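You operate a simulated robot arm through the tools that you are given. There is no shell and no other tool. Be economical: measure what you need, move in short steps, check, and stop when the job is done.

You run a simulated robot arm. Do the job below in one go: nothing can be reset, and whatever is moved stays where it is left.

## Task
Lift the pump hose off and put the grey cap on its port.
Fine: stop the pump; shut the hose valve before the clamp comes loose; leave the hose up.
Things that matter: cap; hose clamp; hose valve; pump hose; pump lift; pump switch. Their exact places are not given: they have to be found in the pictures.

Only the result counts: the job must be done as asked and must still hold three seconds after the hand-in. Knocking over, shifting, dropping, spilling or breaking anything else fails it. A push-on lid holds only when it is set on centred and level and pressed home; a screw cap is set on level and turned clockwise until tight.

## Robot
A 7-joint arm with a fingered hand on a trunk, on a base that drives. Base frame: it is fixed to the floor where the robot stands at the start and does not move with it; the origin is under the middle of the robot, x ahead of it, y to its left, z up. Lengths are in mm, angles in degrees, forces in N, time in s.
With the tool pointing down near the work surface it reaches from about 360 to 840 mm from the robot's upright axis, wherever it stands. Its first joint turns from -115.0 to 115.0 degrees. Places, roughly: cap [1000, 750, 1000]; hose clamp [700, 700, 1100]; hose valve [700, 400, 1200]; pump hose [800, 700, 1200]; pump lift [1000, 300, 1000]; pump switch [500, 0, 1300]. Payload 5 kg.
The tool frame sits at the grasp point between the pads (the TCP): z along the fingers, y along the line on which they close. The tips reach 32 mm beyond it. Largest opening 160 mm; the body of the gripper starts 89 mm behind the TCP. The gripper is a hand of 4 fingers: y runs from the thumb to the fingers, the wrist lies at [0, 0, -267] in the tool frame.
Orientation is that of the tool frame in the base frame, as a unit quaternion [x, y, z, w]. With the fingers straight down and closing along the base's y, the tool's x points along the base's -x, its y along +y and its z along -z.

## Interface
- The arm moves only by the tool nudge_tool. Its argument "plan" is a list of rows, each a list of 6 numbers: the shift along the base's x, y, z in m, then the turn, a rotation vector about the base's x, y, z in degrees. In form: [[tx, ty, tz, rx, ry, rz], ...]. A call has 1 to 8 rows; each row is the pose to reach, as a shift and turn from the pose commanded when the call began. A row lasts 0.2 s, in which the tool goes at most 50 mm and 8.6 degrees; a call with a longer step from one row to the next is refused whole. A pose out of reach is approached as far as the arm can. The call stops where the force on the tool passes 40 N (or 10 N more than at its start, if that is more) or the arm is blocked; 0.2 s more then pass. In this call time passes only in rows, and 0.2 s behind the last. The reply holds the time, the measured pose of the TCP, the force on the tool along the base axes, the opening and the grip force, in the units named above and with some noise, with the torque about the TCP (base axes, N m) and any sound that the robot's microphone picked up, and new pictures: "show" is both (left out), scene, wrist or none.
- Cameras (640 x 400 px; columns grow to the right, rows downward): "scene" is now at [21.1, 174.6, 1807.9]; the picture's right is [0.23, -0.97, 0.00], its down [-0.65, -0.15, -0.75] and it looks along [0.73, 0.17, -0.66] (base axes); focal length 252 px, centre (320, 200). "wrist" rides on the gripper at [80, -4, -114] in the tool frame; the picture's right is [0.05, 1.00, 0.00], its down [-0.82, 0.04, -0.58] and it looks along [-0.58, 0.03, 0.82] (tool axes); focal length 265 px, centre (320, 200).
- move_column(by): slides the trunk up (or, below 0, down) by that many mm; the arm and the scene camera ride with it, the base frame stays. It gives what a move gives, with no picture.
- base_move(legs): drives the robot by 1 to 6 legs, each [ahead, turn to the left] in mm and degrees, along the robot's own axes; the way and the turn of a leg run together, so that a leg with both is an arc; at most 1500 mm and 180 degrees a leg. The arm and the cameras ride along, it lands a little off, and it stops where it bumps. It gives what a move gives, and a new picture of the scene camera.
- curl_fingers(finger1, finger2, finger3, thumb_bend): sets how far each is bent, from 0 (flat) to 1 (curled in); at 0.3 the hand is open as for a grip, at 0.7 the pads meet at the TCP. One left out holds its place. A second passes; each finger stops where it meets its share of the squeeze, and holds until it gets a number again. It is the only way to open and close the hand. It gives what a move gives, with no picture; readings hold the bend of each and the force on the fingers (four entries, about 0 where the hand has none), thumb and palm.
- aim_head(pan, tilt): turns the head with the scene camera to pan (to the left, within 155 degrees either way) and tilt (down, from -29 to 69), counted from straight ahead of the robot. It gives what a move gives, and a new picture of the scene camera.
- probe_pixels(camera, pixels): there is no depth. For up to 12 entries [column, row, z] of the newest picture of that camera ("zoom" is the newest enlarged one), the place [x, y] in the base frame at which the ray of that pixel passes the height z, good to about 2 mm. It takes no simulated time.
- close_up(camera, box): a new picture of the part [left, top, right, bottom] of that camera's present view, enlarged. It takes no simulated time.
- job_done(): hands the job in; it is judged then, once.

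Work in short steps. Measure before you move; look again where a grasp or a placing could have gone wrong, and mend it. You have 80 turns and 260 pictures in all, those below and enlarged ones among them. Open the gripper and draw the arm clear of the work before you hand the job in, unless the task says otherwise; then end with one line.

The tools are called after "Request:" by a JSON object that holds its "method" and its "body". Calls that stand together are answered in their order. nudge_tool: Moves the arm, as the interface text tells. Its arguments: {"type":"object","properties":{"plan":{"type":"array"},"show":{"type":"string","enum":["both","scene","wrist","none"]}},"required":["plan"]} The other tools are called the same way: move_column (by) slides the trunk up or down; curl_fingers (finger1, finger2, finger3, thumb_bend) moves the fingers one by one; base_move (legs) drives the base; aim_head (pan, tilt) turns the head that bears the scene camera; probe_pixels (camera, pixels) gives the place at which the rays of pixels pass given heights; close_up (camera, box) takes an enlarged picture of a part of a camera's view; job_done () hands the job in.

At the start:

```text
time_s: 0.0
tool_pos: [227.3, 402.7, 1532.5]
orientation: [0.001, 1.0, 0.001, 0.0]
ft_force: [0.2, 0.0, -0.1]
moment: [0.02, -0.02, 0.01]
gripper_width: 159.8
gripper_force: 0.0
shape: jaw
bend: [0.3, 0.3, 0.3, 0.3]
finger forces: [0.0, 0.0, 0.0, 0.0, 0.0, 0.0]
trunk travel left (down, up): [-925.0, 65.0]
robot x, y, heading: [-2.2, 0.7, -0.2]
head pan, tilt: [13.3, 41.6]
```

scene: 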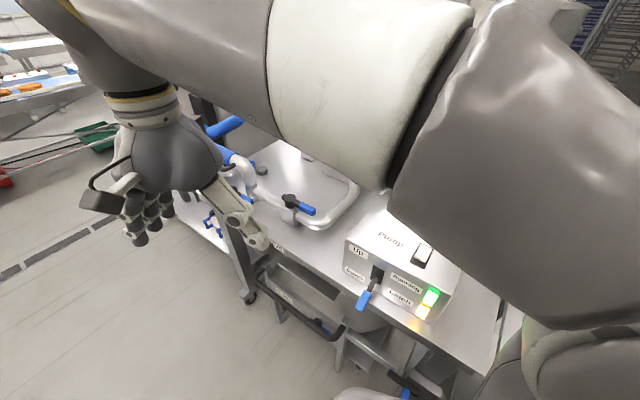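
wrist: 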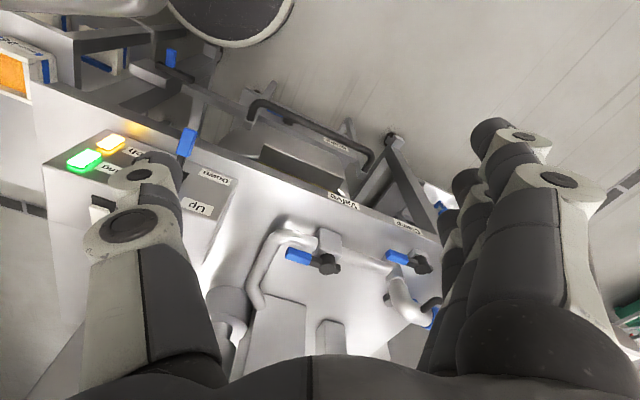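

The pictures show a pump box with a switch and lift lever, a valve and a clamp; I take enlarged pictures to read the labels.

Request:
{"method": "close_up", "body": {"camera": "scene", "box": [200, 130, 460, 330]}}

Request:
{"method": "close_up", "body": {"camera": "wrist", "box": [40, 120, 240, 260]}}

Request:
{"method": "close_up", "body": {"camera": "wrist", "box": [200, 180, 460, 360]}}

```text
2.00 times, centred on (330, 230) of scene
```

zoom: 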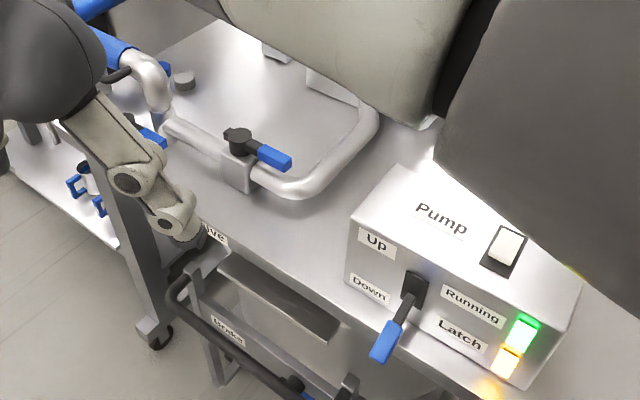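

```text
2.86 times, centred on (140, 190) of wrist
```

zoom: 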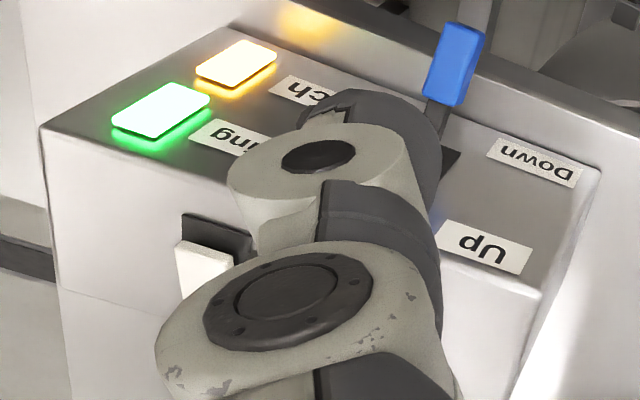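

```text
2.22 times, centred on (330, 270) of wrist
```

zoom: 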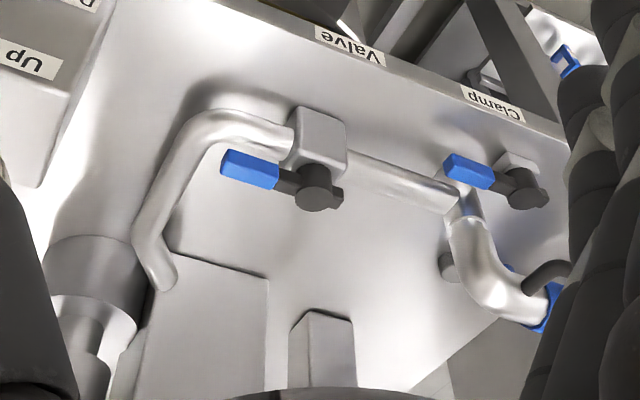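

The arm hides much of the view, so I turn the head to see the rest of the bench.

Request:
{"method": "aim_head", "body": {"pan": 40, "tilt": 40}}

Request:
{"method": "aim_head", "body": {"pan": -20, "tilt": 40}}

```text
time_s: 0.9
tool_pos: [225.0, 402.2, 1532.8]
orientation: [0.001, 1.0, 0.001, 0.0]
ft_force: [0.5, 0.3, 0.1]
moment: [0.01, 0.02, 0.02]
gripper_width: 159.7
gripper_force: 0.1
shape: jaw
bend: [0.3, 0.3, 0.3, 0.3]
finger forces: [0.1, 0.0, 0.0, 0.0, 0.1, 0.0]
trunk travel left (down, up): [-925.0, 65.0]
robot x, y, heading: [1.8, 3.7, 0.0]
head pan, tilt: [40.0, 40.0]
```

scene: 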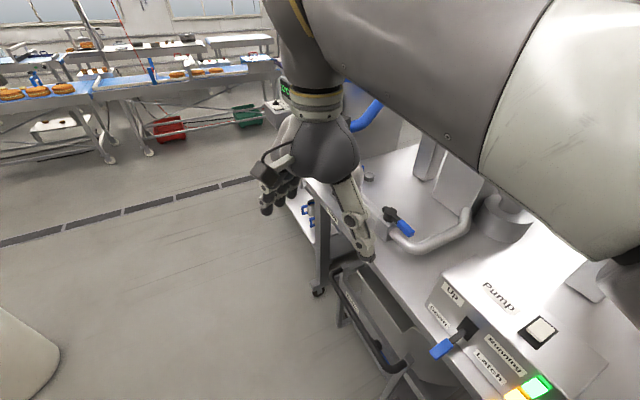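

```text
time_s: 2.2
tool_pos: [225.7, 402.5, 1532.8]
orientation: [0.0, 1.0, 0.001, 0.0]
ft_force: [0.1, -0.7, -0.3]
moment: [0.01, 0.02, -0.01]
gripper_width: 160.0
gripper_force: 0.0
shape: jaw
bend: [0.3, 0.3, 0.3, 0.3]
finger forces: [0.1, 0.0, 0.0, 0.1, 0.1, 0.0]
trunk travel left (down, up): [-925.0, 65.0]
robot x, y, heading: [-1.1, 0.2, 0.0]
head pan, tilt: [-20.0, 40.0]
```

scene: 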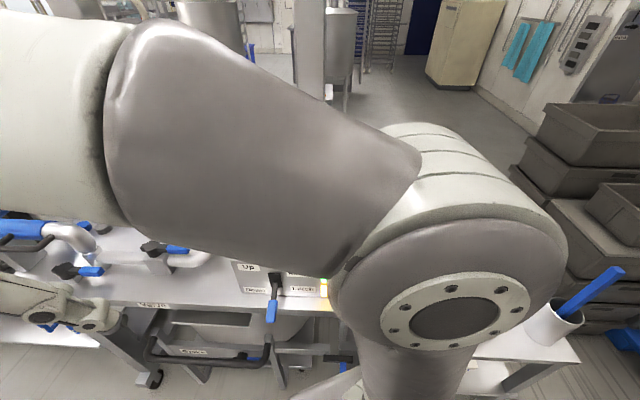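

The forearm hides the bench from the head, so I swing the arm to the right, keeping it high.

Request:
{"method": "nudge_tool", "body": {"plan": [[0.03, -0.04, 0, 0, 0, 0], [0.06, -0.08, 0, 0, 0, 0], [0.09, -0.12, 0, 0, 0, 0], [0.115, -0.16, 0, 0, 0, 0], [0.14, -0.2, 0, 0, 0, 0], [0.16, -0.245, 0, 0, 0, 0], [0.175, -0.29, 0, 0, 0, 0], [0.185, -0.335, 0, 0, 0, 0]], "show": "none"}}

Request:
{"method": "nudge_tool", "body": {"plan": [[0.005, -0.049, 0, 0, 0, 0], [0.0, -0.098, 0, 0, 0, 0], [-0.005, -0.147, 0, 0, 0, 0], [-0.015, -0.195, 0, 0, 0, 0], [-0.03, -0.24, 0, 0, 0, 0], [-0.05, -0.285, 0, 0, 0, 0], [-0.07, -0.33, 0, 0, 0, 0], [-0.1, -0.365, 0, 0, 0, 0]], "show": "none"}}

Request:
{"method": "aim_head", "body": {"pan": 25, "tilt": 40}}

```text
time_s: 4.0
tool_pos: [411.4, 65.6, 1533.2]
orientation: [0.0, 1.0, 0.001, 0.0]
ft_force: [0.3, -0.4, -0.2]
moment: [-0.01, 0.02, -0.03]
gripper_width: 159.8
gripper_force: 0.1
shape: jaw
bend: [0.3, 0.3, 0.3, 0.3]
finger forces: [0.0, 0.0, 0.0, 0.0, 0.0, 0.0]
trunk travel left (down, up): [-925.0, 65.0]
robot x, y, heading: [2.8, -0.2, -0.0]
head pan, tilt: [-20.0, 40.0]
```

```text
time_s: 5.8
tool_pos: [294.6, -309.8, 1534.9]
orientation: [0.02, 1.0, 0.003, 0.004]
ft_force: [1.0, -0.6, 0.5]
moment: [-0.05, 0.17, 0.04]
gripper_width: 159.9
gripper_force: 0.0
shape: jaw
bend: [0.3, 0.3, 0.3, 0.3]
finger forces: [0.0, 0.1, 0.0, 0.0, 0.0, 0.0]
trunk travel left (down, up): [-925.0, 65.0]
robot x, y, heading: [1.6, 2.2, -0.2]
head pan, tilt: [-20.0, 40.0]
```

```text
time_s: 6.9
tool_pos: [303.1, -304.2, 1534.0]
orientation: [0.021, 1.0, 0.0, 0.0]
ft_force: [-0.1, 0.8, 0.4]
moment: [-0.02, 0.04, -0.02]
gripper_width: 160.0
gripper_force: 0.1
shape: jaw
bend: [0.3, 0.3, 0.3, 0.3]
finger forces: [0.0, 0.1, 0.0, 0.0, 0.1, 0.0]
trunk travel left (down, up): [-925.0, 65.0]
robot x, y, heading: [-1.9, -2.8, 0.0]
head pan, tilt: [25.0, 40.0]
```

scene: 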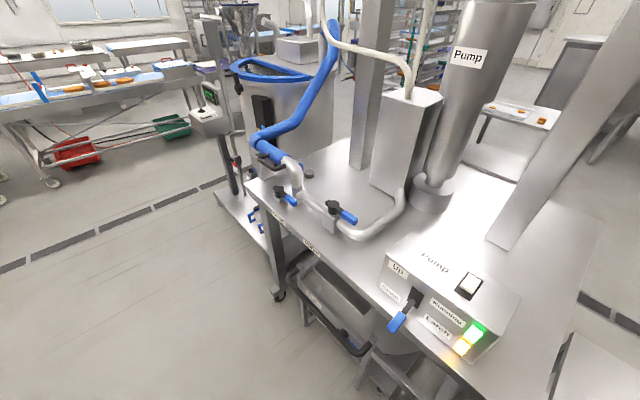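

Now the whole bench is clear; I enlarge the important parts.

Request:
{"method": "close_up", "body": {"camera": "scene", "box": [220, 110, 380, 210]}}

Request:
{"method": "close_up", "body": {"camera": "scene", "box": [360, 220, 540, 360]}}

Request:
{"method": "close_up", "body": {"camera": "scene", "box": [240, 140, 420, 260]}}

Request:
{"method": "probe_pixels", "body": {"camera": "scene", "pixels": [[250, 182, 900], [545, 385, 900], [330, 155, 900], [310, 245, 900], [470, 287, 1050], [390, 320, 1000], [308, 172, 900], [350, 217, 1000]]}}

```text
4.00 times, centred on (300, 160) of scene
```

zoom: 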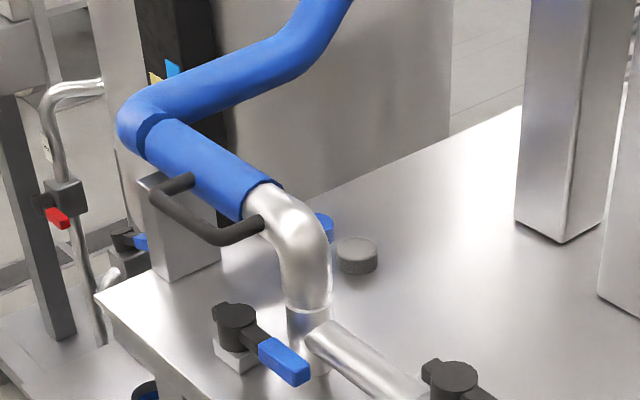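

```text
2.86 times, centred on (450, 290) of scene
```

zoom: 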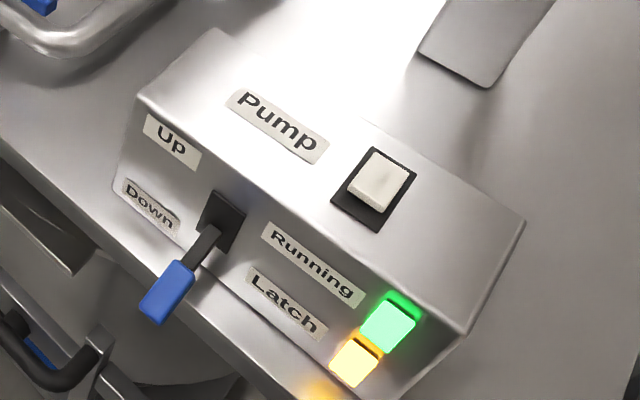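

```text
3.33 times, centred on (330, 200) of scene
```

zoom: 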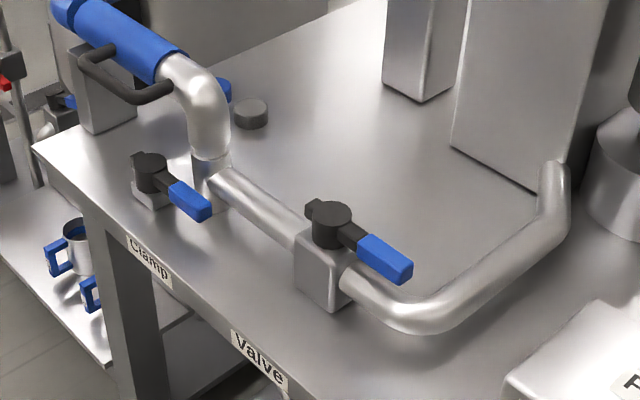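

```text
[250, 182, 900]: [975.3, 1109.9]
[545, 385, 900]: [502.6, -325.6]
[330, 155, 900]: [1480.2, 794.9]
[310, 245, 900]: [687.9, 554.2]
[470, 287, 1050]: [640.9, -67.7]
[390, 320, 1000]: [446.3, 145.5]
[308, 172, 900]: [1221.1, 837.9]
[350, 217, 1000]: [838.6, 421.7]
```

I need heights, so I probe each feature's ray at two heights, then lower the trunk and do it again for triangulation.

Request:
{"method": "probe_pixels", "body": {"camera": "scene", "pixels": [[333.6, 203.6, 900], [333.6, 203.6, 1200], [279, 188, 900], [279, 188, 1200], [309.3, 171.5, 900], [309.3, 171.5, 1200], [243.9, 184.1, 900], [243.9, 184.1, 1200], [471, 283, 900], [471, 283, 1200], [395.7, 321.5, 900], [395.7, 321.5, 1200]]}}

Request:
{"method": "move_column", "body": {"by": -200}}

Request:
{"method": "close_up", "body": {"camera": "scene", "box": [220, 80, 380, 180]}}

Request:
{"method": "close_up", "body": {"camera": "scene", "box": [360, 180, 540, 320]}}

```text
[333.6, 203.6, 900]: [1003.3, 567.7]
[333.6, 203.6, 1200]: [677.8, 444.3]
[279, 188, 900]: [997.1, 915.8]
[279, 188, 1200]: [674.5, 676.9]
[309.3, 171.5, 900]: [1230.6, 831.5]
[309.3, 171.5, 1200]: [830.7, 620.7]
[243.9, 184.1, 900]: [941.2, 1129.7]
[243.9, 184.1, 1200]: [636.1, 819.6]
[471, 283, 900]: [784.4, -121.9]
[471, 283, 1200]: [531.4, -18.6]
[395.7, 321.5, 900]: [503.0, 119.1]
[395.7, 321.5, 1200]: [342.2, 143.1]
```

```text
time_s: 9.1
tool_pos: [313.8, -294.4, 1334.6]
orientation: [0.001, 1.0, 0.001, 0.0]
ft_force: [0.2, -1.1, 0.5]
moment: [0.0, 0.03, 0.0]
gripper_width: 159.9
gripper_force: 0.0
shape: jaw
bend: [0.3, 0.3, 0.3, 0.3]
finger forces: [0.1, 0.0, 0.1, 0.1, 0.0, 0.0]
trunk travel left (down, up): [-725.0, 265.0]
robot x, y, heading: [1.1, -1.9, -0.5]
head pan, tilt: [25.0, 40.0]
```

```text
4.00 times, centred on (300, 130) of scene
```

zoom: 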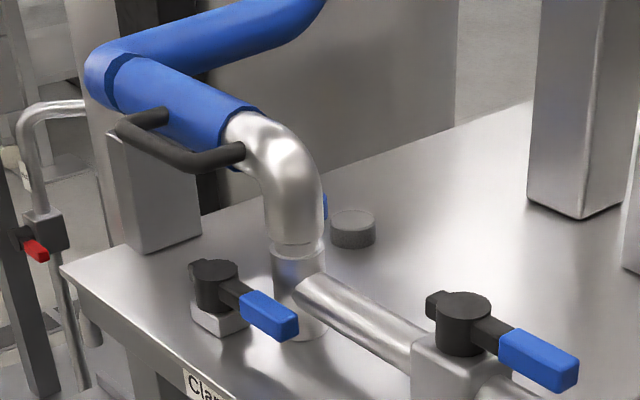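

```text
2.86 times, centred on (450, 250) of scene
```

zoom: 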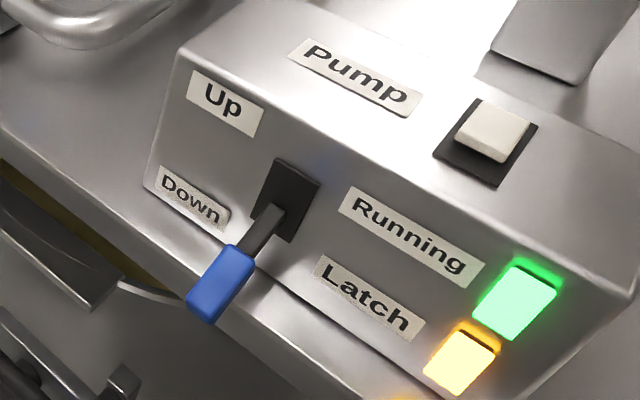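

Request:
{"method": "probe_pixels", "body": {"camera": "scene", "pixels": [[336.3, 155, 900], [336.3, 155, 1200], [273.75, 147, 900], [273.75, 147, 1200], [308, 134, 900], [308, 134, 1200], [235.5, 147, 900], [235.5, 147, 1200], [510.5, 225.5, 900], [510.5, 225.5, 1200], [415, 279.8, 900], [415, 279.8, 1200]]}}

```text
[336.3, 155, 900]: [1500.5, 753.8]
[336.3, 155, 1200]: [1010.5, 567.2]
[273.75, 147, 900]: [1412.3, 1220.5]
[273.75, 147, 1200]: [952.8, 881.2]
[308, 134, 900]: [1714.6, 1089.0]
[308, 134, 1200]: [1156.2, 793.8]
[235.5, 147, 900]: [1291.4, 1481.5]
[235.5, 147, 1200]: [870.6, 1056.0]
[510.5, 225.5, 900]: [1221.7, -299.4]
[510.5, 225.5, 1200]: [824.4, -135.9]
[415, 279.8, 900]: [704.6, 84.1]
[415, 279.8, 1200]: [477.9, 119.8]
```

Triangulated: table top z≈1080, switch ≈(482,2,1258), lever tip ≈(380,136,1130), valve knob ≈(666,438,1211), clamp ≈(740,725,1138), cap top ≈(949,683,1111). I move the hand above the switch and curl it so that only one finger leads.

Request:
{"method": "nudge_tool", "body": {"plan": [[0.015, 0.03, 0.03, 0, 0, 0], [0.03, 0.07, 0.05, 0, 0, 0], [0.05, 0.11, 0.06, 0, 0, 0], [0.07, 0.15, 0.06, 0, 0, 0], [0.09, 0.19, 0.06, 0, 0, 0], [0.11, 0.23, 0.06, 0, 0, 0], [0.12, 0.265, 0.06, 0, 0, 0], [0.13, 0.296, 0.06, 0, 0, 0]], "show": "none"}}

Request:
{"method": "curl_fingers", "body": {"finger1": 1, "finger2": 0.6, "finger3": 1, "thumb_bend": 1}}

Request:
{"method": "nudge_tool", "body": {"plan": [[0, 0, 0, 0, 0, 0]]}}

```text
time_s: 10.9
tool_pos: [444.0, 2.5, 1394.2]
orientation: [0.001, 1.0, 0.0, 0.0]
ft_force: [0.2, 0.7, 0.2]
moment: [-0.04, 0.04, 0.01]
gripper_width: 160.0
gripper_force: 0.2
shape: jaw
bend: [0.3, 0.3, 0.3, 0.3]
finger forces: [0.0, 0.0, 0.1, 0.0, 0.1, 0.0]
trunk travel left (down, up): [-725.0, 265.0]
robot x, y, heading: [-1.6, 3.3, 0.1]
head pan, tilt: [25.0, 40.0]
```

```text
time_s: 11.9
tool_pos: [442.3, 1.2, 1392.2]
orientation: [0.001, 1.0, 0.0, 0.001]
ft_force: [0.3, 0.0, -0.1]
moment: [0.01, 0.02, 0.0]
gripper_width: 48.6
gripper_force: 0.0
shape: fingers
bend: [1.0, 0.59, 1.0, 0.98]
finger forces: [0.1, 0.0, 0.1, 0.0, 0.0, 0.1]
trunk travel left (down, up): [-725.0, 265.0]
robot x, y, heading: [-0.5, 1.6, 0.2]
head pan, tilt: [25.0, 40.0]
```

```text
time_s: 12.3
tool_pos: [442.5, -1.2, 1393.9]
orientation: [0.001, 1.0, 0.001, -0.001]
ft_force: [-0.4, -0.4, 0.0]
moment: [0.01, 0.02, 0.02]
gripper_width: 48.9
gripper_force: 0.0
shape: fingers
bend: [1.0, 0.59, 1.0, 0.98]
finger forces: [0.1, 0.0, 0.0, 0.1, 0.0, 0.0]
trunk travel left (down, up): [-725.0, 265.0]
robot x, y, heading: [-2.1, 1.5, 0.2]
head pan, tilt: [25.0, 40.0]
```

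scene: 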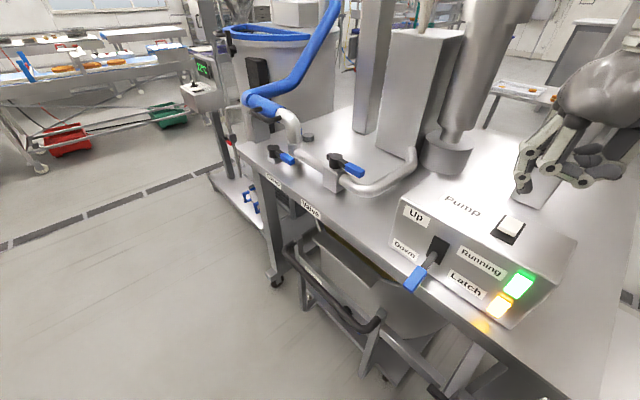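
wrist: 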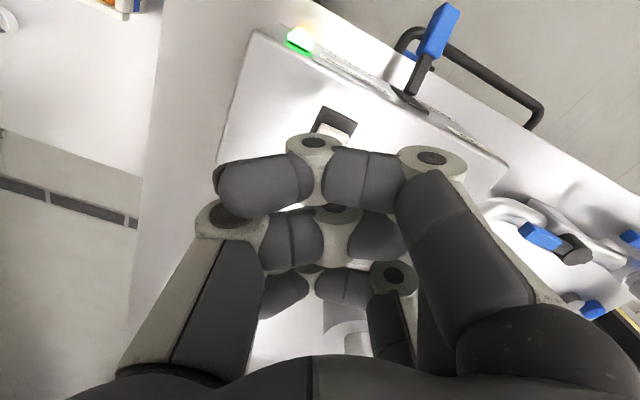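

The switch appears at (335,125) in the wrist picture; I probe it and the scene switch again and enlarge the view.

Request:
{"method": "probe_pixels", "body": {"camera": "wrist", "pixels": [[335, 128, 1250], [320, 140, 1400], [316, 143, 1361]]}}

Request:
{"method": "probe_pixels", "body": {"camera": "scene", "pixels": [[510.5, 225.5, 1250], [510.5, 225.5, 1230], [575, 245, 1230], [494, 328, 1230], [420, 195, 1230], [390, 245, 1080], [440, 243, 1160], [415, 280, 1130]]}}

Request:
{"method": "close_up", "body": {"camera": "wrist", "box": [200, 80, 460, 300]}}

Request:
{"method": "close_up", "body": {"camera": "scene", "box": [460, 50, 640, 340]}}

```text
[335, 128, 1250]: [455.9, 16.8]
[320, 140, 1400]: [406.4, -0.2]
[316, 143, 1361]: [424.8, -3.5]
```

```text
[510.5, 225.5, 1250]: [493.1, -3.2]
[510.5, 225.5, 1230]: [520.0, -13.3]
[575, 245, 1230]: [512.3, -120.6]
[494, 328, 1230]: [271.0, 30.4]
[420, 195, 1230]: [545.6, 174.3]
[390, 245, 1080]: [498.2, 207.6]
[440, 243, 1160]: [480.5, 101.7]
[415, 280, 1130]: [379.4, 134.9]
```

```text
1.82 times, centred on (330, 190) of wrist
```

zoom: 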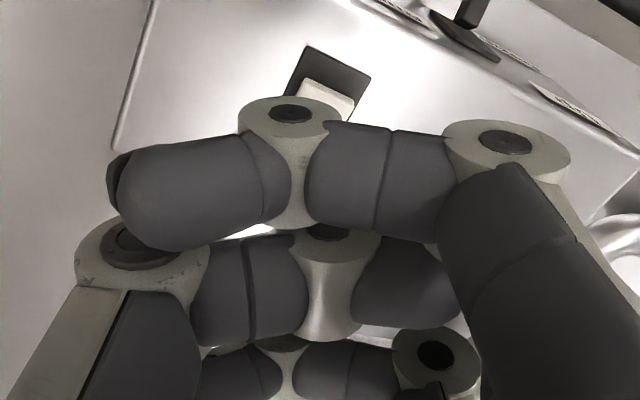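

```text
1.38 times, centred on (550, 195) of scene
```

zoom: 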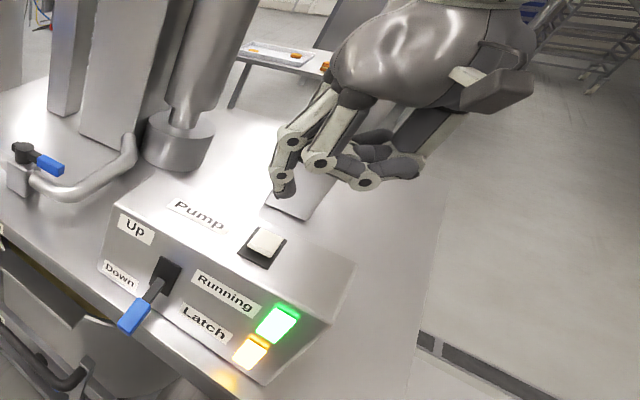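

The finger hides part of the switch in the wrist view, so I shift the hand 35 mm ahead and measure again.

Request:
{"method": "nudge_tool", "body": {"plan": [[0.035, 0, 0.0, 0, 0, 0]], "show": "both"}}

Request:
{"method": "close_up", "body": {"camera": "wrist", "box": [240, 40, 440, 180]}}

Request:
{"method": "close_up", "body": {"camera": "scene", "box": [440, 100, 600, 280]}}

```text
time_s: 12.7
tool_pos: [480.6, 0.4, 1392.9]
orientation: [0.001, 1.0, 0.0, -0.002]
ft_force: [0.6, 0.4, -1.2]
moment: [-0.03, 0.09, 0.03]
gripper_width: 49.0
gripper_force: 0.0
shape: fingers
bend: [1.0, 0.59, 1.0, 0.98]
finger forces: [0.1, 0.0, 0.0, 0.0, 0.1, 0.0]
trunk travel left (down, up): [-725.0, 265.0]
robot x, y, heading: [-0.7, -2.3, -0.0]
head pan, tilt: [25.0, 40.0]
```

scene: 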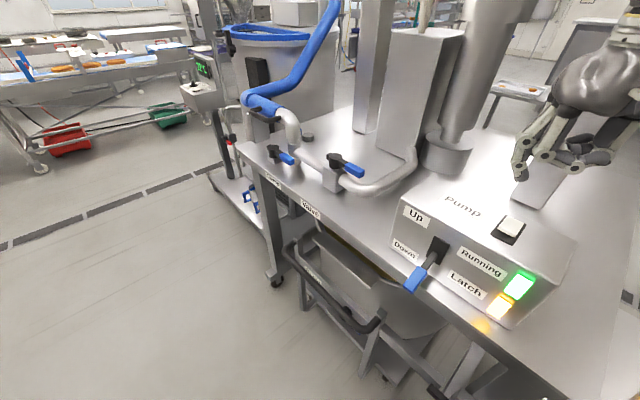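
wrist: 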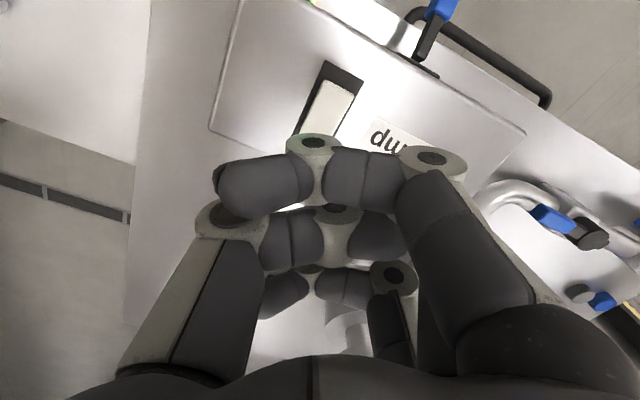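

```text
2.86 times, centred on (340, 110) of wrist
```

zoom: 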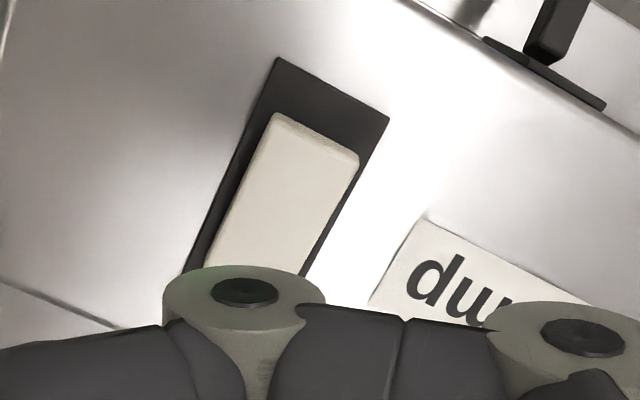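

```text
2.22 times, centred on (520, 190) of scene
```

zoom: 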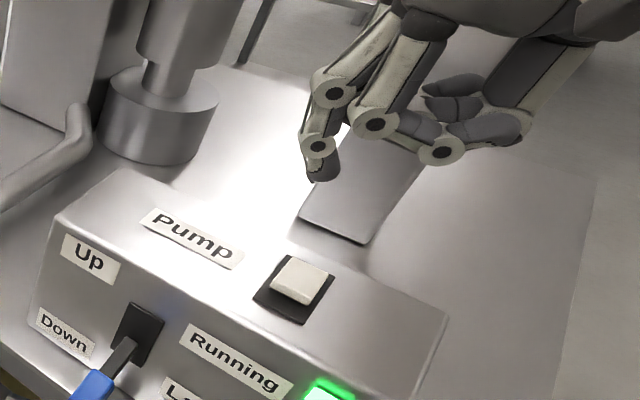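

Request:
{"method": "probe_pixels", "body": {"camera": "wrist", "pixels": [[325.3, 60, 1200], [325.3, 60, 1260], [363.8, 82, 1200], [363.8, 82, 1260], [323.2, 79.5, 1260], [353.3, 95.3, 1260]]}}

Request:
{"method": "probe_pixels", "body": {"camera": "scene", "pixels": [[512.5, 245.9, 1200], [512.5, 245.9, 1260], [490.4, 235.1, 1200], [490.4, 235.1, 1260], [501, 214.5, 1260], [526, 223.9, 1260], [521, 180, 1360], [521, 180, 1340]]}}

```text
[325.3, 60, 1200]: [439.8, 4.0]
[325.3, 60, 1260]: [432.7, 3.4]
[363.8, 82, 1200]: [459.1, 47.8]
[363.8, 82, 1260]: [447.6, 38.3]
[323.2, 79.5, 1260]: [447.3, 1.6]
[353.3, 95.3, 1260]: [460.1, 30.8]
```

```text
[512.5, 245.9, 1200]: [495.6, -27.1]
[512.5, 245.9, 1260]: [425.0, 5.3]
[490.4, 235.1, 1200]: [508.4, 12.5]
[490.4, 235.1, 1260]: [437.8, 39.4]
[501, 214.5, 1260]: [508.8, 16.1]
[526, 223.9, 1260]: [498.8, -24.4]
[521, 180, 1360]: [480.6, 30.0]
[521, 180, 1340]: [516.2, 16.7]
```

The rocker centre is ≈(478,7,1258), its far end seemingly raised; the lone fingertip is at TCP+(0,30,-35). I move over the far end and lower in steps.

Request:
{"method": "nudge_tool", "body": {"plan": [[0.02, -0.03, 0.0, 0, 0, 0], [0.02, -0.03, -0.04, 0, 0, 0], [0.02, -0.03, -0.075, 0, 0, 0]], "show": "both"}}

Request:
{"method": "close_up", "body": {"camera": "scene", "box": [440, 140, 600, 320]}}

```text
time_s: 13.5
tool_pos: [497.9, -30.1, 1316.6]
orientation: [0.001, 1.0, 0.001, -0.001]
ft_force: [0.2, 0.3, -0.9]
moment: [0.03, 0.02, 0.02]
gripper_width: 48.8
gripper_force: 0.0
shape: fingers
bend: [1.0, 0.59, 1.0, 0.99]
finger forces: [0.1, 0.0, 0.0, 0.0, 0.0, 0.1]
trunk travel left (down, up): [-725.0, 265.0]
robot x, y, heading: [-0.8, -1.4, 0.1]
head pan, tilt: [25.0, 40.0]
```

scene: 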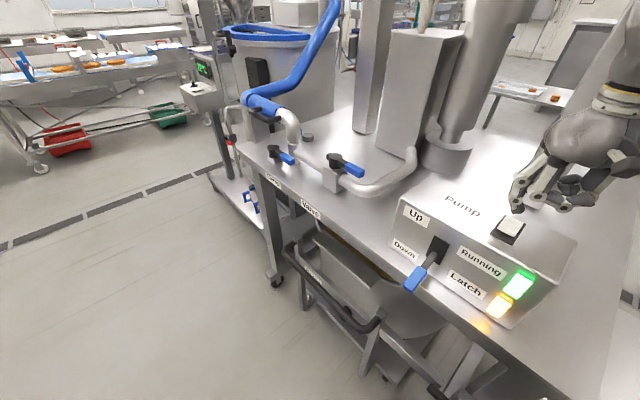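
wrist: 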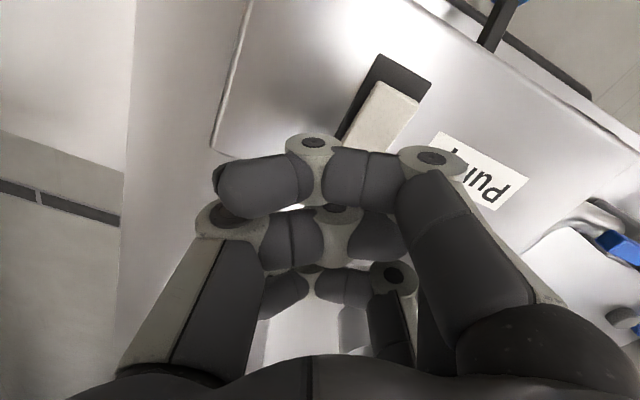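

```text
2.22 times, centred on (520, 230) of scene
```

zoom: 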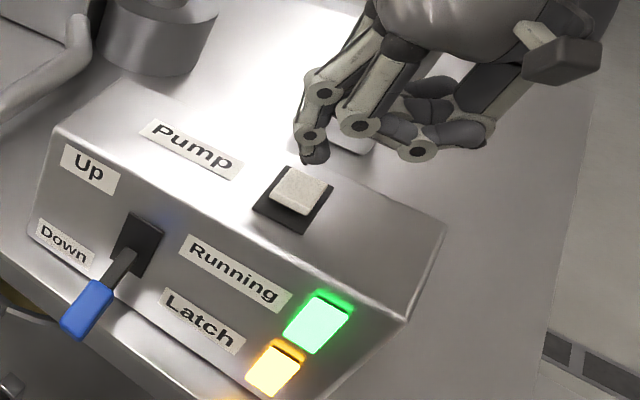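

The tip is above the rocker's far end; I press down in small steps until the force stops it.

Request:
{"method": "probe_pixels", "body": {"camera": "scene", "pixels": [[519, 212, 1285], [519, 212, 1275]]}}

Request:
{"method": "nudge_tool", "body": {"plan": [[0, 0, -0.01, 0, 0, 0], [0, 0, -0.018, 0, 0, 0], [0, 0, -0.024, 0, 0, 0], [0, 0, -0.03, 0, 0, 0], [0, 0, -0.034, 0, 0, 0]], "show": "scene"}}

Request:
{"method": "close_up", "body": {"camera": "scene", "box": [440, 140, 600, 320]}}

```text
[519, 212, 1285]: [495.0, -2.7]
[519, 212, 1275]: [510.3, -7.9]
```

```text
time_s: 14.4
tool_pos: [497.8, -27.5, 1301.5]
orientation: [0.0, 1.0, 0.004, 0.008]
ft_force: [0.0, 1.9, 20.1]
moment: [0.74, 0.11, -0.01]
gripper_width: 49.1
gripper_force: 9.6
shape: fingers
bend: [1.0, 0.64, 1.0, 0.99]
finger forces: [0.0, 20.0, 0.0, 0.0, 0.0, 0.1]
trunk travel left (down, up): [-725.0, 265.0]
robot x, y, heading: [2.6, -0.1, 0.3]
head pan, tilt: [25.0, 40.0]
stopped in row 4: the force on the tool passed its limit at 44 N (the readings are from after the stop); the commanded pose is now the measured one
```

scene: 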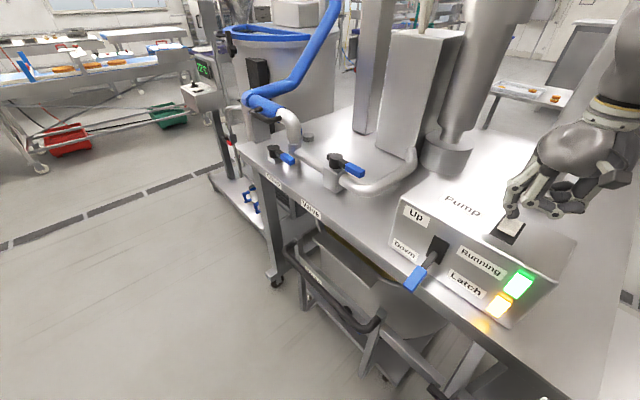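

```text
2.22 times, centred on (520, 230) of scene
```

zoom: 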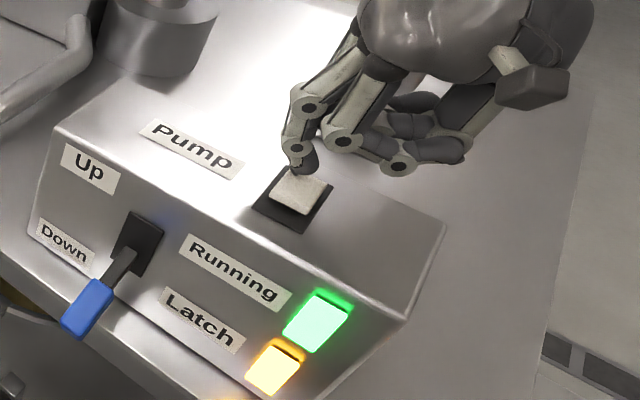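

The tip met the rocker's far end with 44 N but the pump still runs; I try the near end.

Request:
{"method": "nudge_tool", "body": {"plan": [[0, 0, 0.03, 0, 0, 0], [-0.034, 0.012, 0.03, 0, 0, 0], [-0.034, 0.012, 0.01, 0, 0, 0], [-0.034, 0.012, 0.0, 0, 0, 0], [-0.034, 0.012, -0.008, 0, 0, 0], [-0.034, 0.012, -0.014, 0, 0, 0], [-0.034, 0.012, -0.02, 0, 0, 0]], "show": "scene"}}

Request:
{"method": "close_up", "body": {"camera": "scene", "box": [440, 140, 600, 320]}}

```text
time_s: 15.6
tool_pos: [464.1, -14.2, 1299.9]
orientation: [-0.001, 1.0, 0.006, 0.014]
ft_force: [-4.1, 1.5, 25.0]
moment: [0.91, -0.07, 0.08]
gripper_width: 49.2
gripper_force: 12.6
shape: fingers
bend: [1.0, 0.65, 1.0, 0.99]
finger forces: [0.0, 24.4, 0.0, 0.0, 0.0, 0.0]
trunk travel left (down, up): [-725.0, 265.0]
robot x, y, heading: [-0.7, 1.2, 0.1]
head pan, tilt: [25.0, 40.0]
stopped in row 5: the force on the tool passed its limit at 45 N (the readings are from after the stop); the commanded pose is now the measured one
```

scene: 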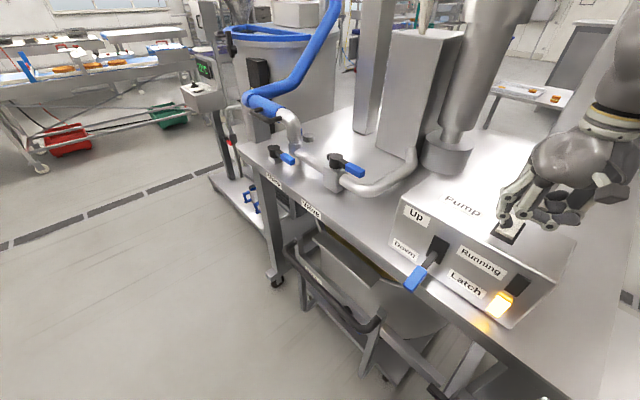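

```text
2.22 times, centred on (520, 230) of scene
```

zoom: 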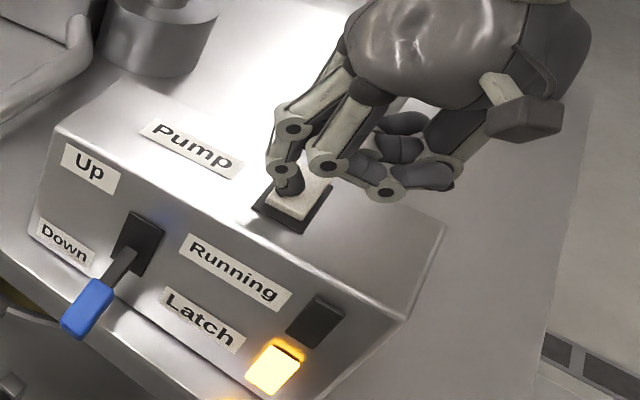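

The running light is out: pump stopped. I raise the hand and open it, and probe obstacles before driving left along the table.

Request:
{"method": "nudge_tool", "body": {"plan": [[0, 0, 0.04, 0, 0, 0], [0, 0, 0.08, 0, 0, 0], [-0.03, 0, 0.12, 0, 0, 0], [-0.05, 0, 0.15, 0, 0, 0]], "show": "none"}}

Request:
{"method": "curl_fingers", "body": {"finger1": 0.7, "finger2": 0.7, "finger3": 0.7, "thumb_bend": 0.7}}

Request:
{"method": "aim_head", "body": {"pan": 30, "tilt": 60}}

```text
time_s: 16.6
tool_pos: [414.6, -15.5, 1448.3]
orientation: [-0.002, 1.0, 0.005, 0.009]
ft_force: [-0.1, 0.1, 0.1]
moment: [0.0, 0.02, -0.02]
gripper_width: 49.1
gripper_force: 0.1
shape: fingers
bend: [1.0, 0.59, 1.0, 0.99]
finger forces: [0.1, 0.0, 0.0, 0.0, 0.1, 0.0]
trunk travel left (down, up): [-725.0, 265.0]
robot x, y, heading: [0.1, -2.2, -0.2]
head pan, tilt: [25.0, 40.0]
```

```text
time_s: 17.6
tool_pos: [414.7, -14.1, 1446.9]
orientation: [0.0, 1.0, 0.005, 0.009]
ft_force: [-0.2, -0.7, 0.1]
moment: [-0.01, -0.02, -0.03]
gripper_width: 22.6
gripper_force: 0.0
shape: fingers
bend: [0.7, 0.7, 0.7, 0.7]
finger forces: [0.0, 0.0, 0.1, 0.0, 0.0, 0.1]
trunk travel left (down, up): [-725.0, 265.0]
robot x, y, heading: [4.7, 6.1, 0.2]
head pan, tilt: [25.0, 40.0]
```

```text
time_s: 18.4
tool_pos: [414.8, -15.4, 1447.6]
orientation: [-0.001, 1.0, 0.004, 0.01]
ft_force: [-0.2, 0.7, 0.5]
moment: [-0.01, 0.0, 0.0]
gripper_width: 22.7
gripper_force: 0.1
shape: fingers
bend: [0.7, 0.7, 0.7, 0.7]
finger forces: [0.0, 0.1, 0.0, 0.0, 0.1, 0.0]
trunk travel left (down, up): [-725.0, 265.0]
robot x, y, heading: [2.9, -0.4, 0.4]
head pan, tilt: [30.0, 60.0]
```

scene: 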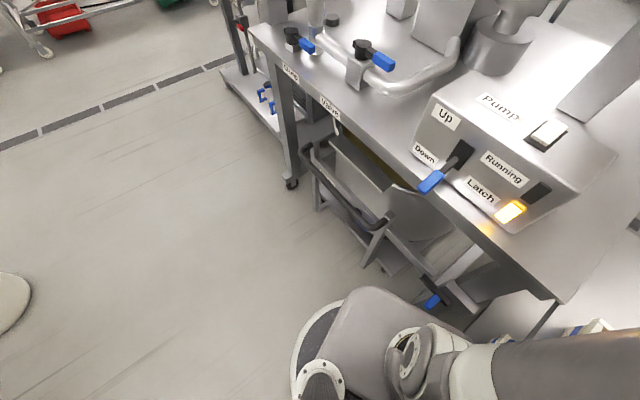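

Request:
{"method": "probe_pixels", "body": {"camera": "scene", "pixels": [[350, 215, 900], [350, 215, 700], [432, 300, 600], [432, 300, 300], [300, 350, 200], [300, 350, 400], [290, 185, 0], [250, 95, 300], [310, 170, 900], [310, 170, 700], [365, 265, 0], [320, 210, 0]]}}

Request:
{"method": "close_up", "body": {"camera": "scene", "box": [260, 120, 560, 400]}}

```text
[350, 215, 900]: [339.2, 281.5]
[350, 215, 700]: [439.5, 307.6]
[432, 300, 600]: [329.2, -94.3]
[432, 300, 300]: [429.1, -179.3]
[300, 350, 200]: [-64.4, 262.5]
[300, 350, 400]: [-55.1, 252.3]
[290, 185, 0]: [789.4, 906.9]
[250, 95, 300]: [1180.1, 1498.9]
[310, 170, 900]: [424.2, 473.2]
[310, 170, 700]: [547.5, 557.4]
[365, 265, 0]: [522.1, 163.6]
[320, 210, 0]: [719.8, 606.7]
```

```text
1.43 times, centred on (410, 260) of scene
```

zoom: 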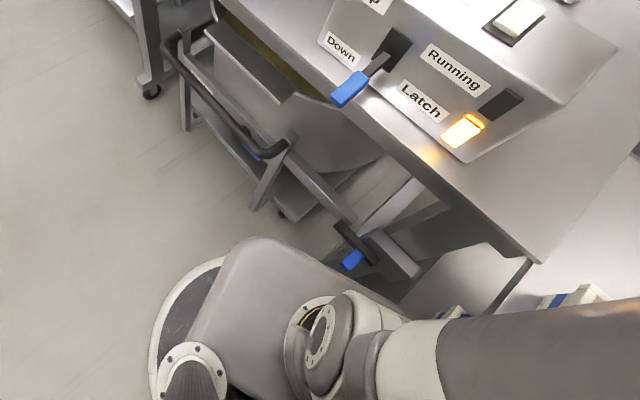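

I check the floor at the robot's left and behind before driving.

Request:
{"method": "aim_head", "body": {"pan": 95, "tilt": 55}}

Request:
{"method": "probe_pixels", "body": {"camera": "scene", "pixels": [[320, 200, 0], [320, 300, 0], [100, 200, 0], [500, 200, 0]]}}

Request:
{"method": "aim_head", "body": {"pan": 152, "tilt": 55}}

```text
time_s: 19.8
tool_pos: [414.4, -14.6, 1447.4]
orientation: [-0.001, 1.0, 0.005, 0.01]
ft_force: [-0.5, 0.1, 0.0]
moment: [-0.01, 0.04, -0.01]
gripper_width: 22.6
gripper_force: 0.0
shape: fingers
bend: [0.7, 0.7, 0.7, 0.7]
finger forces: [0.0, 0.0, 0.0, 0.0, 0.0, 0.1]
trunk travel left (down, up): [-725.0, 265.0]
robot x, y, heading: [-0.2, 1.7, -0.0]
head pan, tilt: [95.0, 55.0]
```

scene: 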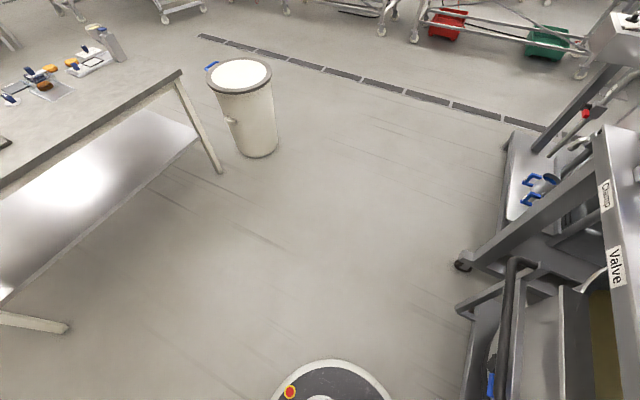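

```text
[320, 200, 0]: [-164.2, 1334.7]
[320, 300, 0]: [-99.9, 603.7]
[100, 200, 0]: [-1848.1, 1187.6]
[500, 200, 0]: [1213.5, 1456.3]
```

```text
time_s: 21.0
tool_pos: [414.9, -14.8, 1446.3]
orientation: [-0.001, 1.0, 0.005, 0.009]
ft_force: [0.5, 0.5, 0.4]
moment: [0.0, 0.0, -0.01]
gripper_width: 22.6
gripper_force: 0.1
shape: fingers
bend: [0.7, 0.7, 0.7, 0.7]
finger forces: [0.0, 0.1, 0.1, 0.0, 0.0, 0.1]
trunk travel left (down, up): [-725.0, 265.0]
robot x, y, heading: [0.4, 3.3, -0.1]
head pan, tilt: [152.0, 55.0]
```

scene: 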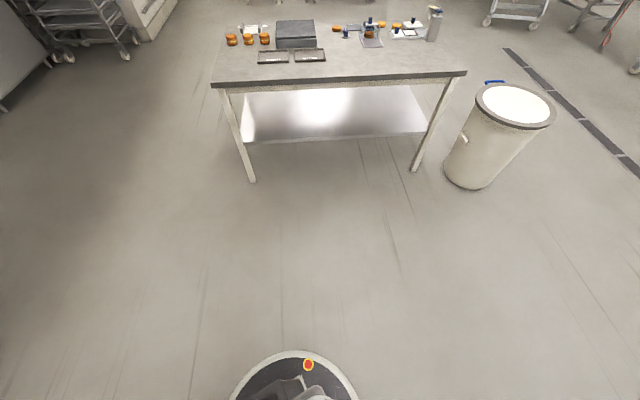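

The floor is free behind and to the left. I back off, turn parallel to the table, drive 820 mm and turn back to face it.

Request:
{"method": "base_move", "body": {"legs": [[-110, 0], [0, 70.5], [815, 0], [0, -90]]}}

Request:
{"method": "aim_head", "body": {"pan": 5, "tilt": 45}}

```text
time_s: 33.1
tool_pos: [549.4, 599.1, 1447.4]
orientation: [0.183, 0.983, 0.002, 0.009]
ft_force: [-0.3, 0.8, 0.4]
moment: [0.03, -0.01, 0.01]
gripper_width: 22.9
gripper_force: 0.0
shape: fingers
bend: [0.7, 0.7, 0.7, 0.7]
finger forces: [0.0, 0.0, 0.0, 0.0, 0.1, 0.1]
trunk travel left (down, up): [-725.0, 265.0]
robot x, y, heading: [170.6, 765.8, -21.2]
head pan, tilt: [152.0, 55.0]
```

scene: 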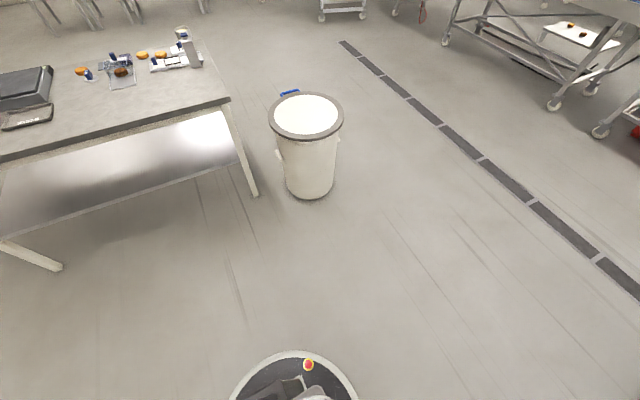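

```text
time_s: 35.4
tool_pos: [549.8, 599.7, 1446.8]
orientation: [0.184, 0.983, 0.002, 0.01]
ft_force: [0.3, -0.3, -1.0]
moment: [-0.04, 0.0, 0.0]
gripper_width: 22.8
gripper_force: 0.1
shape: fingers
bend: [0.7, 0.7, 0.7, 0.7]
finger forces: [0.0, 0.0, 0.1, 0.0, 0.0, 0.0]
trunk travel left (down, up): [-725.0, 265.0]
robot x, y, heading: [171.1, 760.7, -21.3]
head pan, tilt: [5.0, 45.0]
```

scene: 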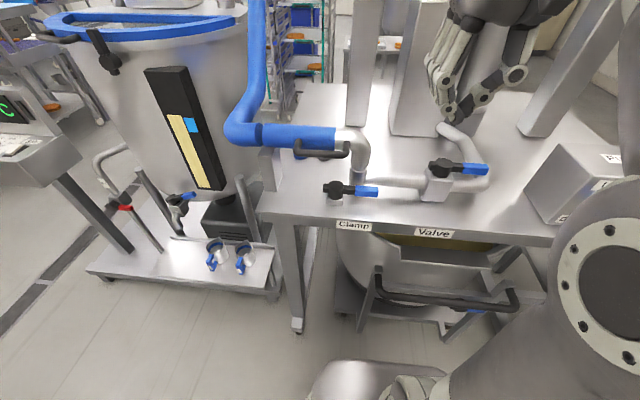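

Good view now. I enlarge valve and clamp and probe points for their geometry.

Request:
{"method": "close_up", "body": {"camera": "scene", "box": [260, 110, 420, 230]}}

Request:
{"method": "close_up", "body": {"camera": "scene", "box": [380, 130, 540, 230]}}

Request:
{"method": "close_up", "body": {"camera": "wrist", "box": [0, 0, 640, 400]}}

```text
3.33 times, centred on (340, 170) of scene
```

zoom: 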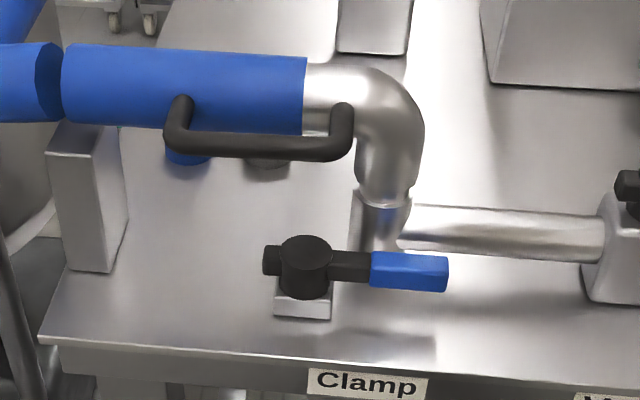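

```text
4.00 times, centred on (460, 180) of scene
```

zoom: 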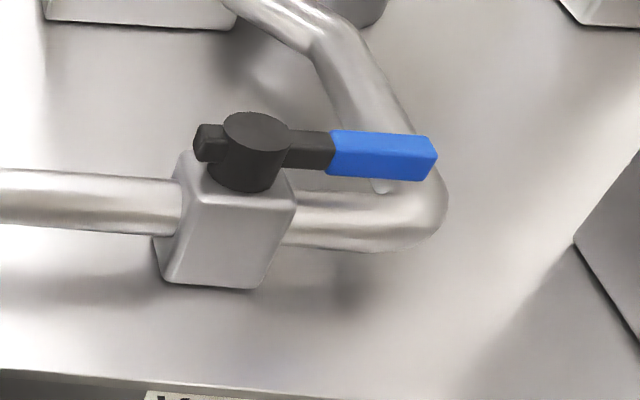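

```text
1.00 times, centred on (320, 200) of wrist (not enlarged: the box is as wide or as high as the picture)
```

zoom: 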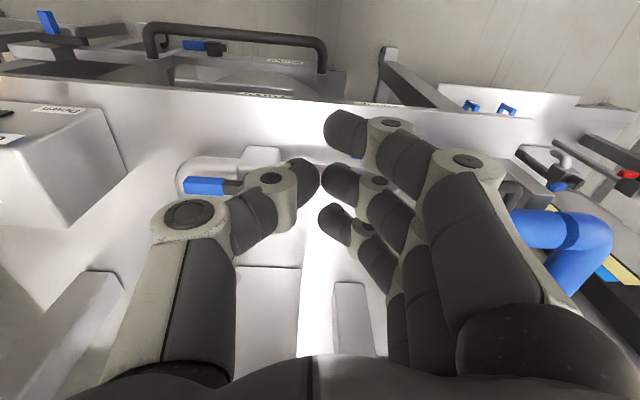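

Request:
{"method": "probe_pixels", "body": {"camera": "scene", "pixels": [[443.75, 161.25, 1211], [476.25, 168.75, 1195], [488, 169.5, 1195], [335.5, 183.5, 1138], [367, 191.6, 1130], [378, 191, 1130], [358.6, 168.5, 1150], [358.6, 185, 1090], [324, 158, 1100], [443.75, 161.25, 1100], [335.5, 183.5, 1100]]}}

Request:
{"method": "probe_pixels", "body": {"camera": "wrist", "pixels": [[202, 186, 1195], [202, 186, 1100], [225, 186, 1195], [188, 186, 1195]]}}

```text
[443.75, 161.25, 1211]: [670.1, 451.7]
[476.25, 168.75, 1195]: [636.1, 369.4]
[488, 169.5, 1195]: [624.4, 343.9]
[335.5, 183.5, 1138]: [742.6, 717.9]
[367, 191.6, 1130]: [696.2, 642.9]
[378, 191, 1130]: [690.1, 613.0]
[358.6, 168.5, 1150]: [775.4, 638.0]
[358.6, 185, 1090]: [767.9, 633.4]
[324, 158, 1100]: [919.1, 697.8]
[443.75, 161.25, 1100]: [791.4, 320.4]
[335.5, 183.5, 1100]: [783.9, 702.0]
```

```text
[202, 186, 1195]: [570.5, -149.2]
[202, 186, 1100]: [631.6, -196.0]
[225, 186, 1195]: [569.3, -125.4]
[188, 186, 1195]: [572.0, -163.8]
```

Valve pivot ≈(668,445), blue handle centre ≈(636,369,1195), pointing along the pipe (open). I form a single straight finger and look at how far it stands out.

Request:
{"method": "curl_fingers", "body": {"finger1": 1, "finger2": 0.42, "finger3": 1, "thumb_bend": 1}}

Request:
{"method": "nudge_tool", "body": {"plan": [[0, 0, -0.03, 0, 0, 0]]}}

Request:
{"method": "close_up", "body": {"camera": "scene", "box": [400, 0, 560, 150]}}

```text
time_s: 36.4
tool_pos: [550.4, 598.2, 1446.6]
orientation: [0.183, 0.983, 0.002, 0.01]
ft_force: [0.0, 0.4, 0.4]
moment: [0.01, 0.0, 0.01]
gripper_width: 50.0
gripper_force: 0.2
shape: fingers
bend: [1.0, 0.42, 1.0, 1.0]
finger forces: [0.1, 0.0, 0.1, 0.0, 0.0, 0.0]
trunk travel left (down, up): [-725.0, 265.0]
robot x, y, heading: [171.3, 762.9, -21.7]
head pan, tilt: [5.0, 45.0]
```

```text
time_s: 36.8
tool_pos: [549.8, 600.0, 1417.4]
orientation: [0.184, 0.983, 0.002, 0.011]
ft_force: [0.3, -0.9, -0.9]
moment: [-0.01, 0.02, 0.0]
gripper_width: 50.0
gripper_force: 0.1
shape: fingers
bend: [1.0, 0.42, 1.0, 1.0]
finger forces: [0.0, 0.0, 0.0, 0.0, 0.0, 0.1]
trunk travel left (down, up): [-725.0, 265.0]
robot x, y, heading: [168.5, 762.2, -21.4]
head pan, tilt: [5.0, 45.0]
```

scene: 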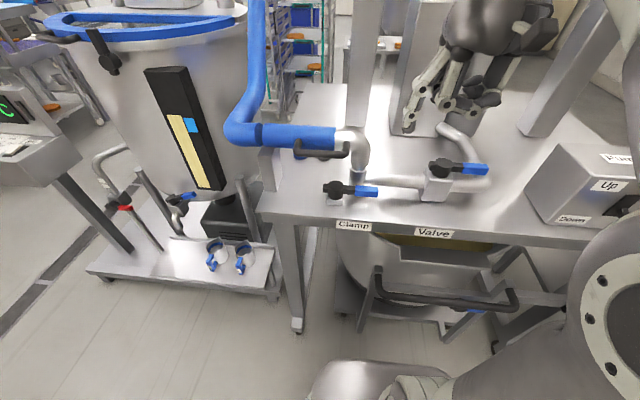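
wrist: 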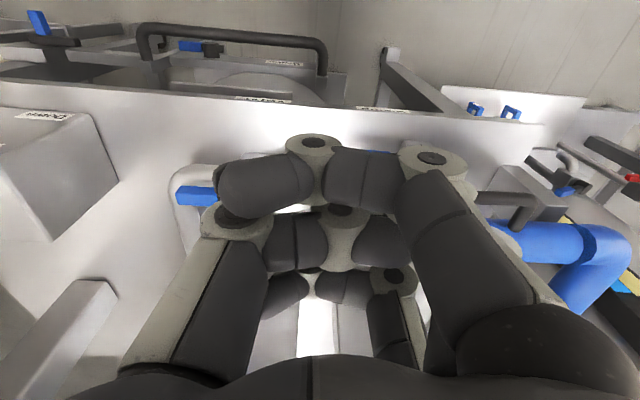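

```text
2.67 times, centred on (480, 75) of scene
```

zoom: 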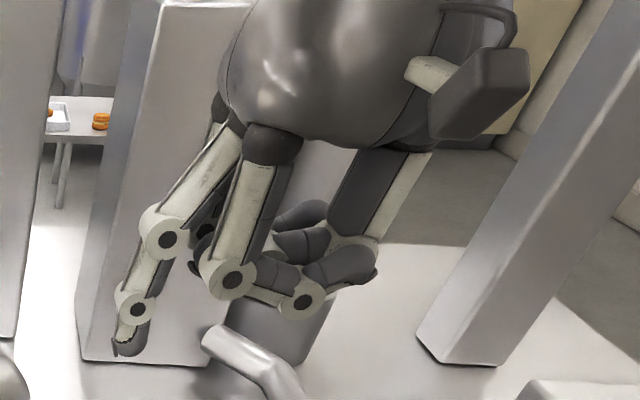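

Request:
{"method": "probe_pixels", "body": {"camera": "scene", "pixels": [[408, 133, 1390], [408, 133, 1370], [408, 133, 1350]]}}

```text
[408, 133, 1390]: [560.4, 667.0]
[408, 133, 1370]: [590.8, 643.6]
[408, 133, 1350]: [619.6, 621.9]
```

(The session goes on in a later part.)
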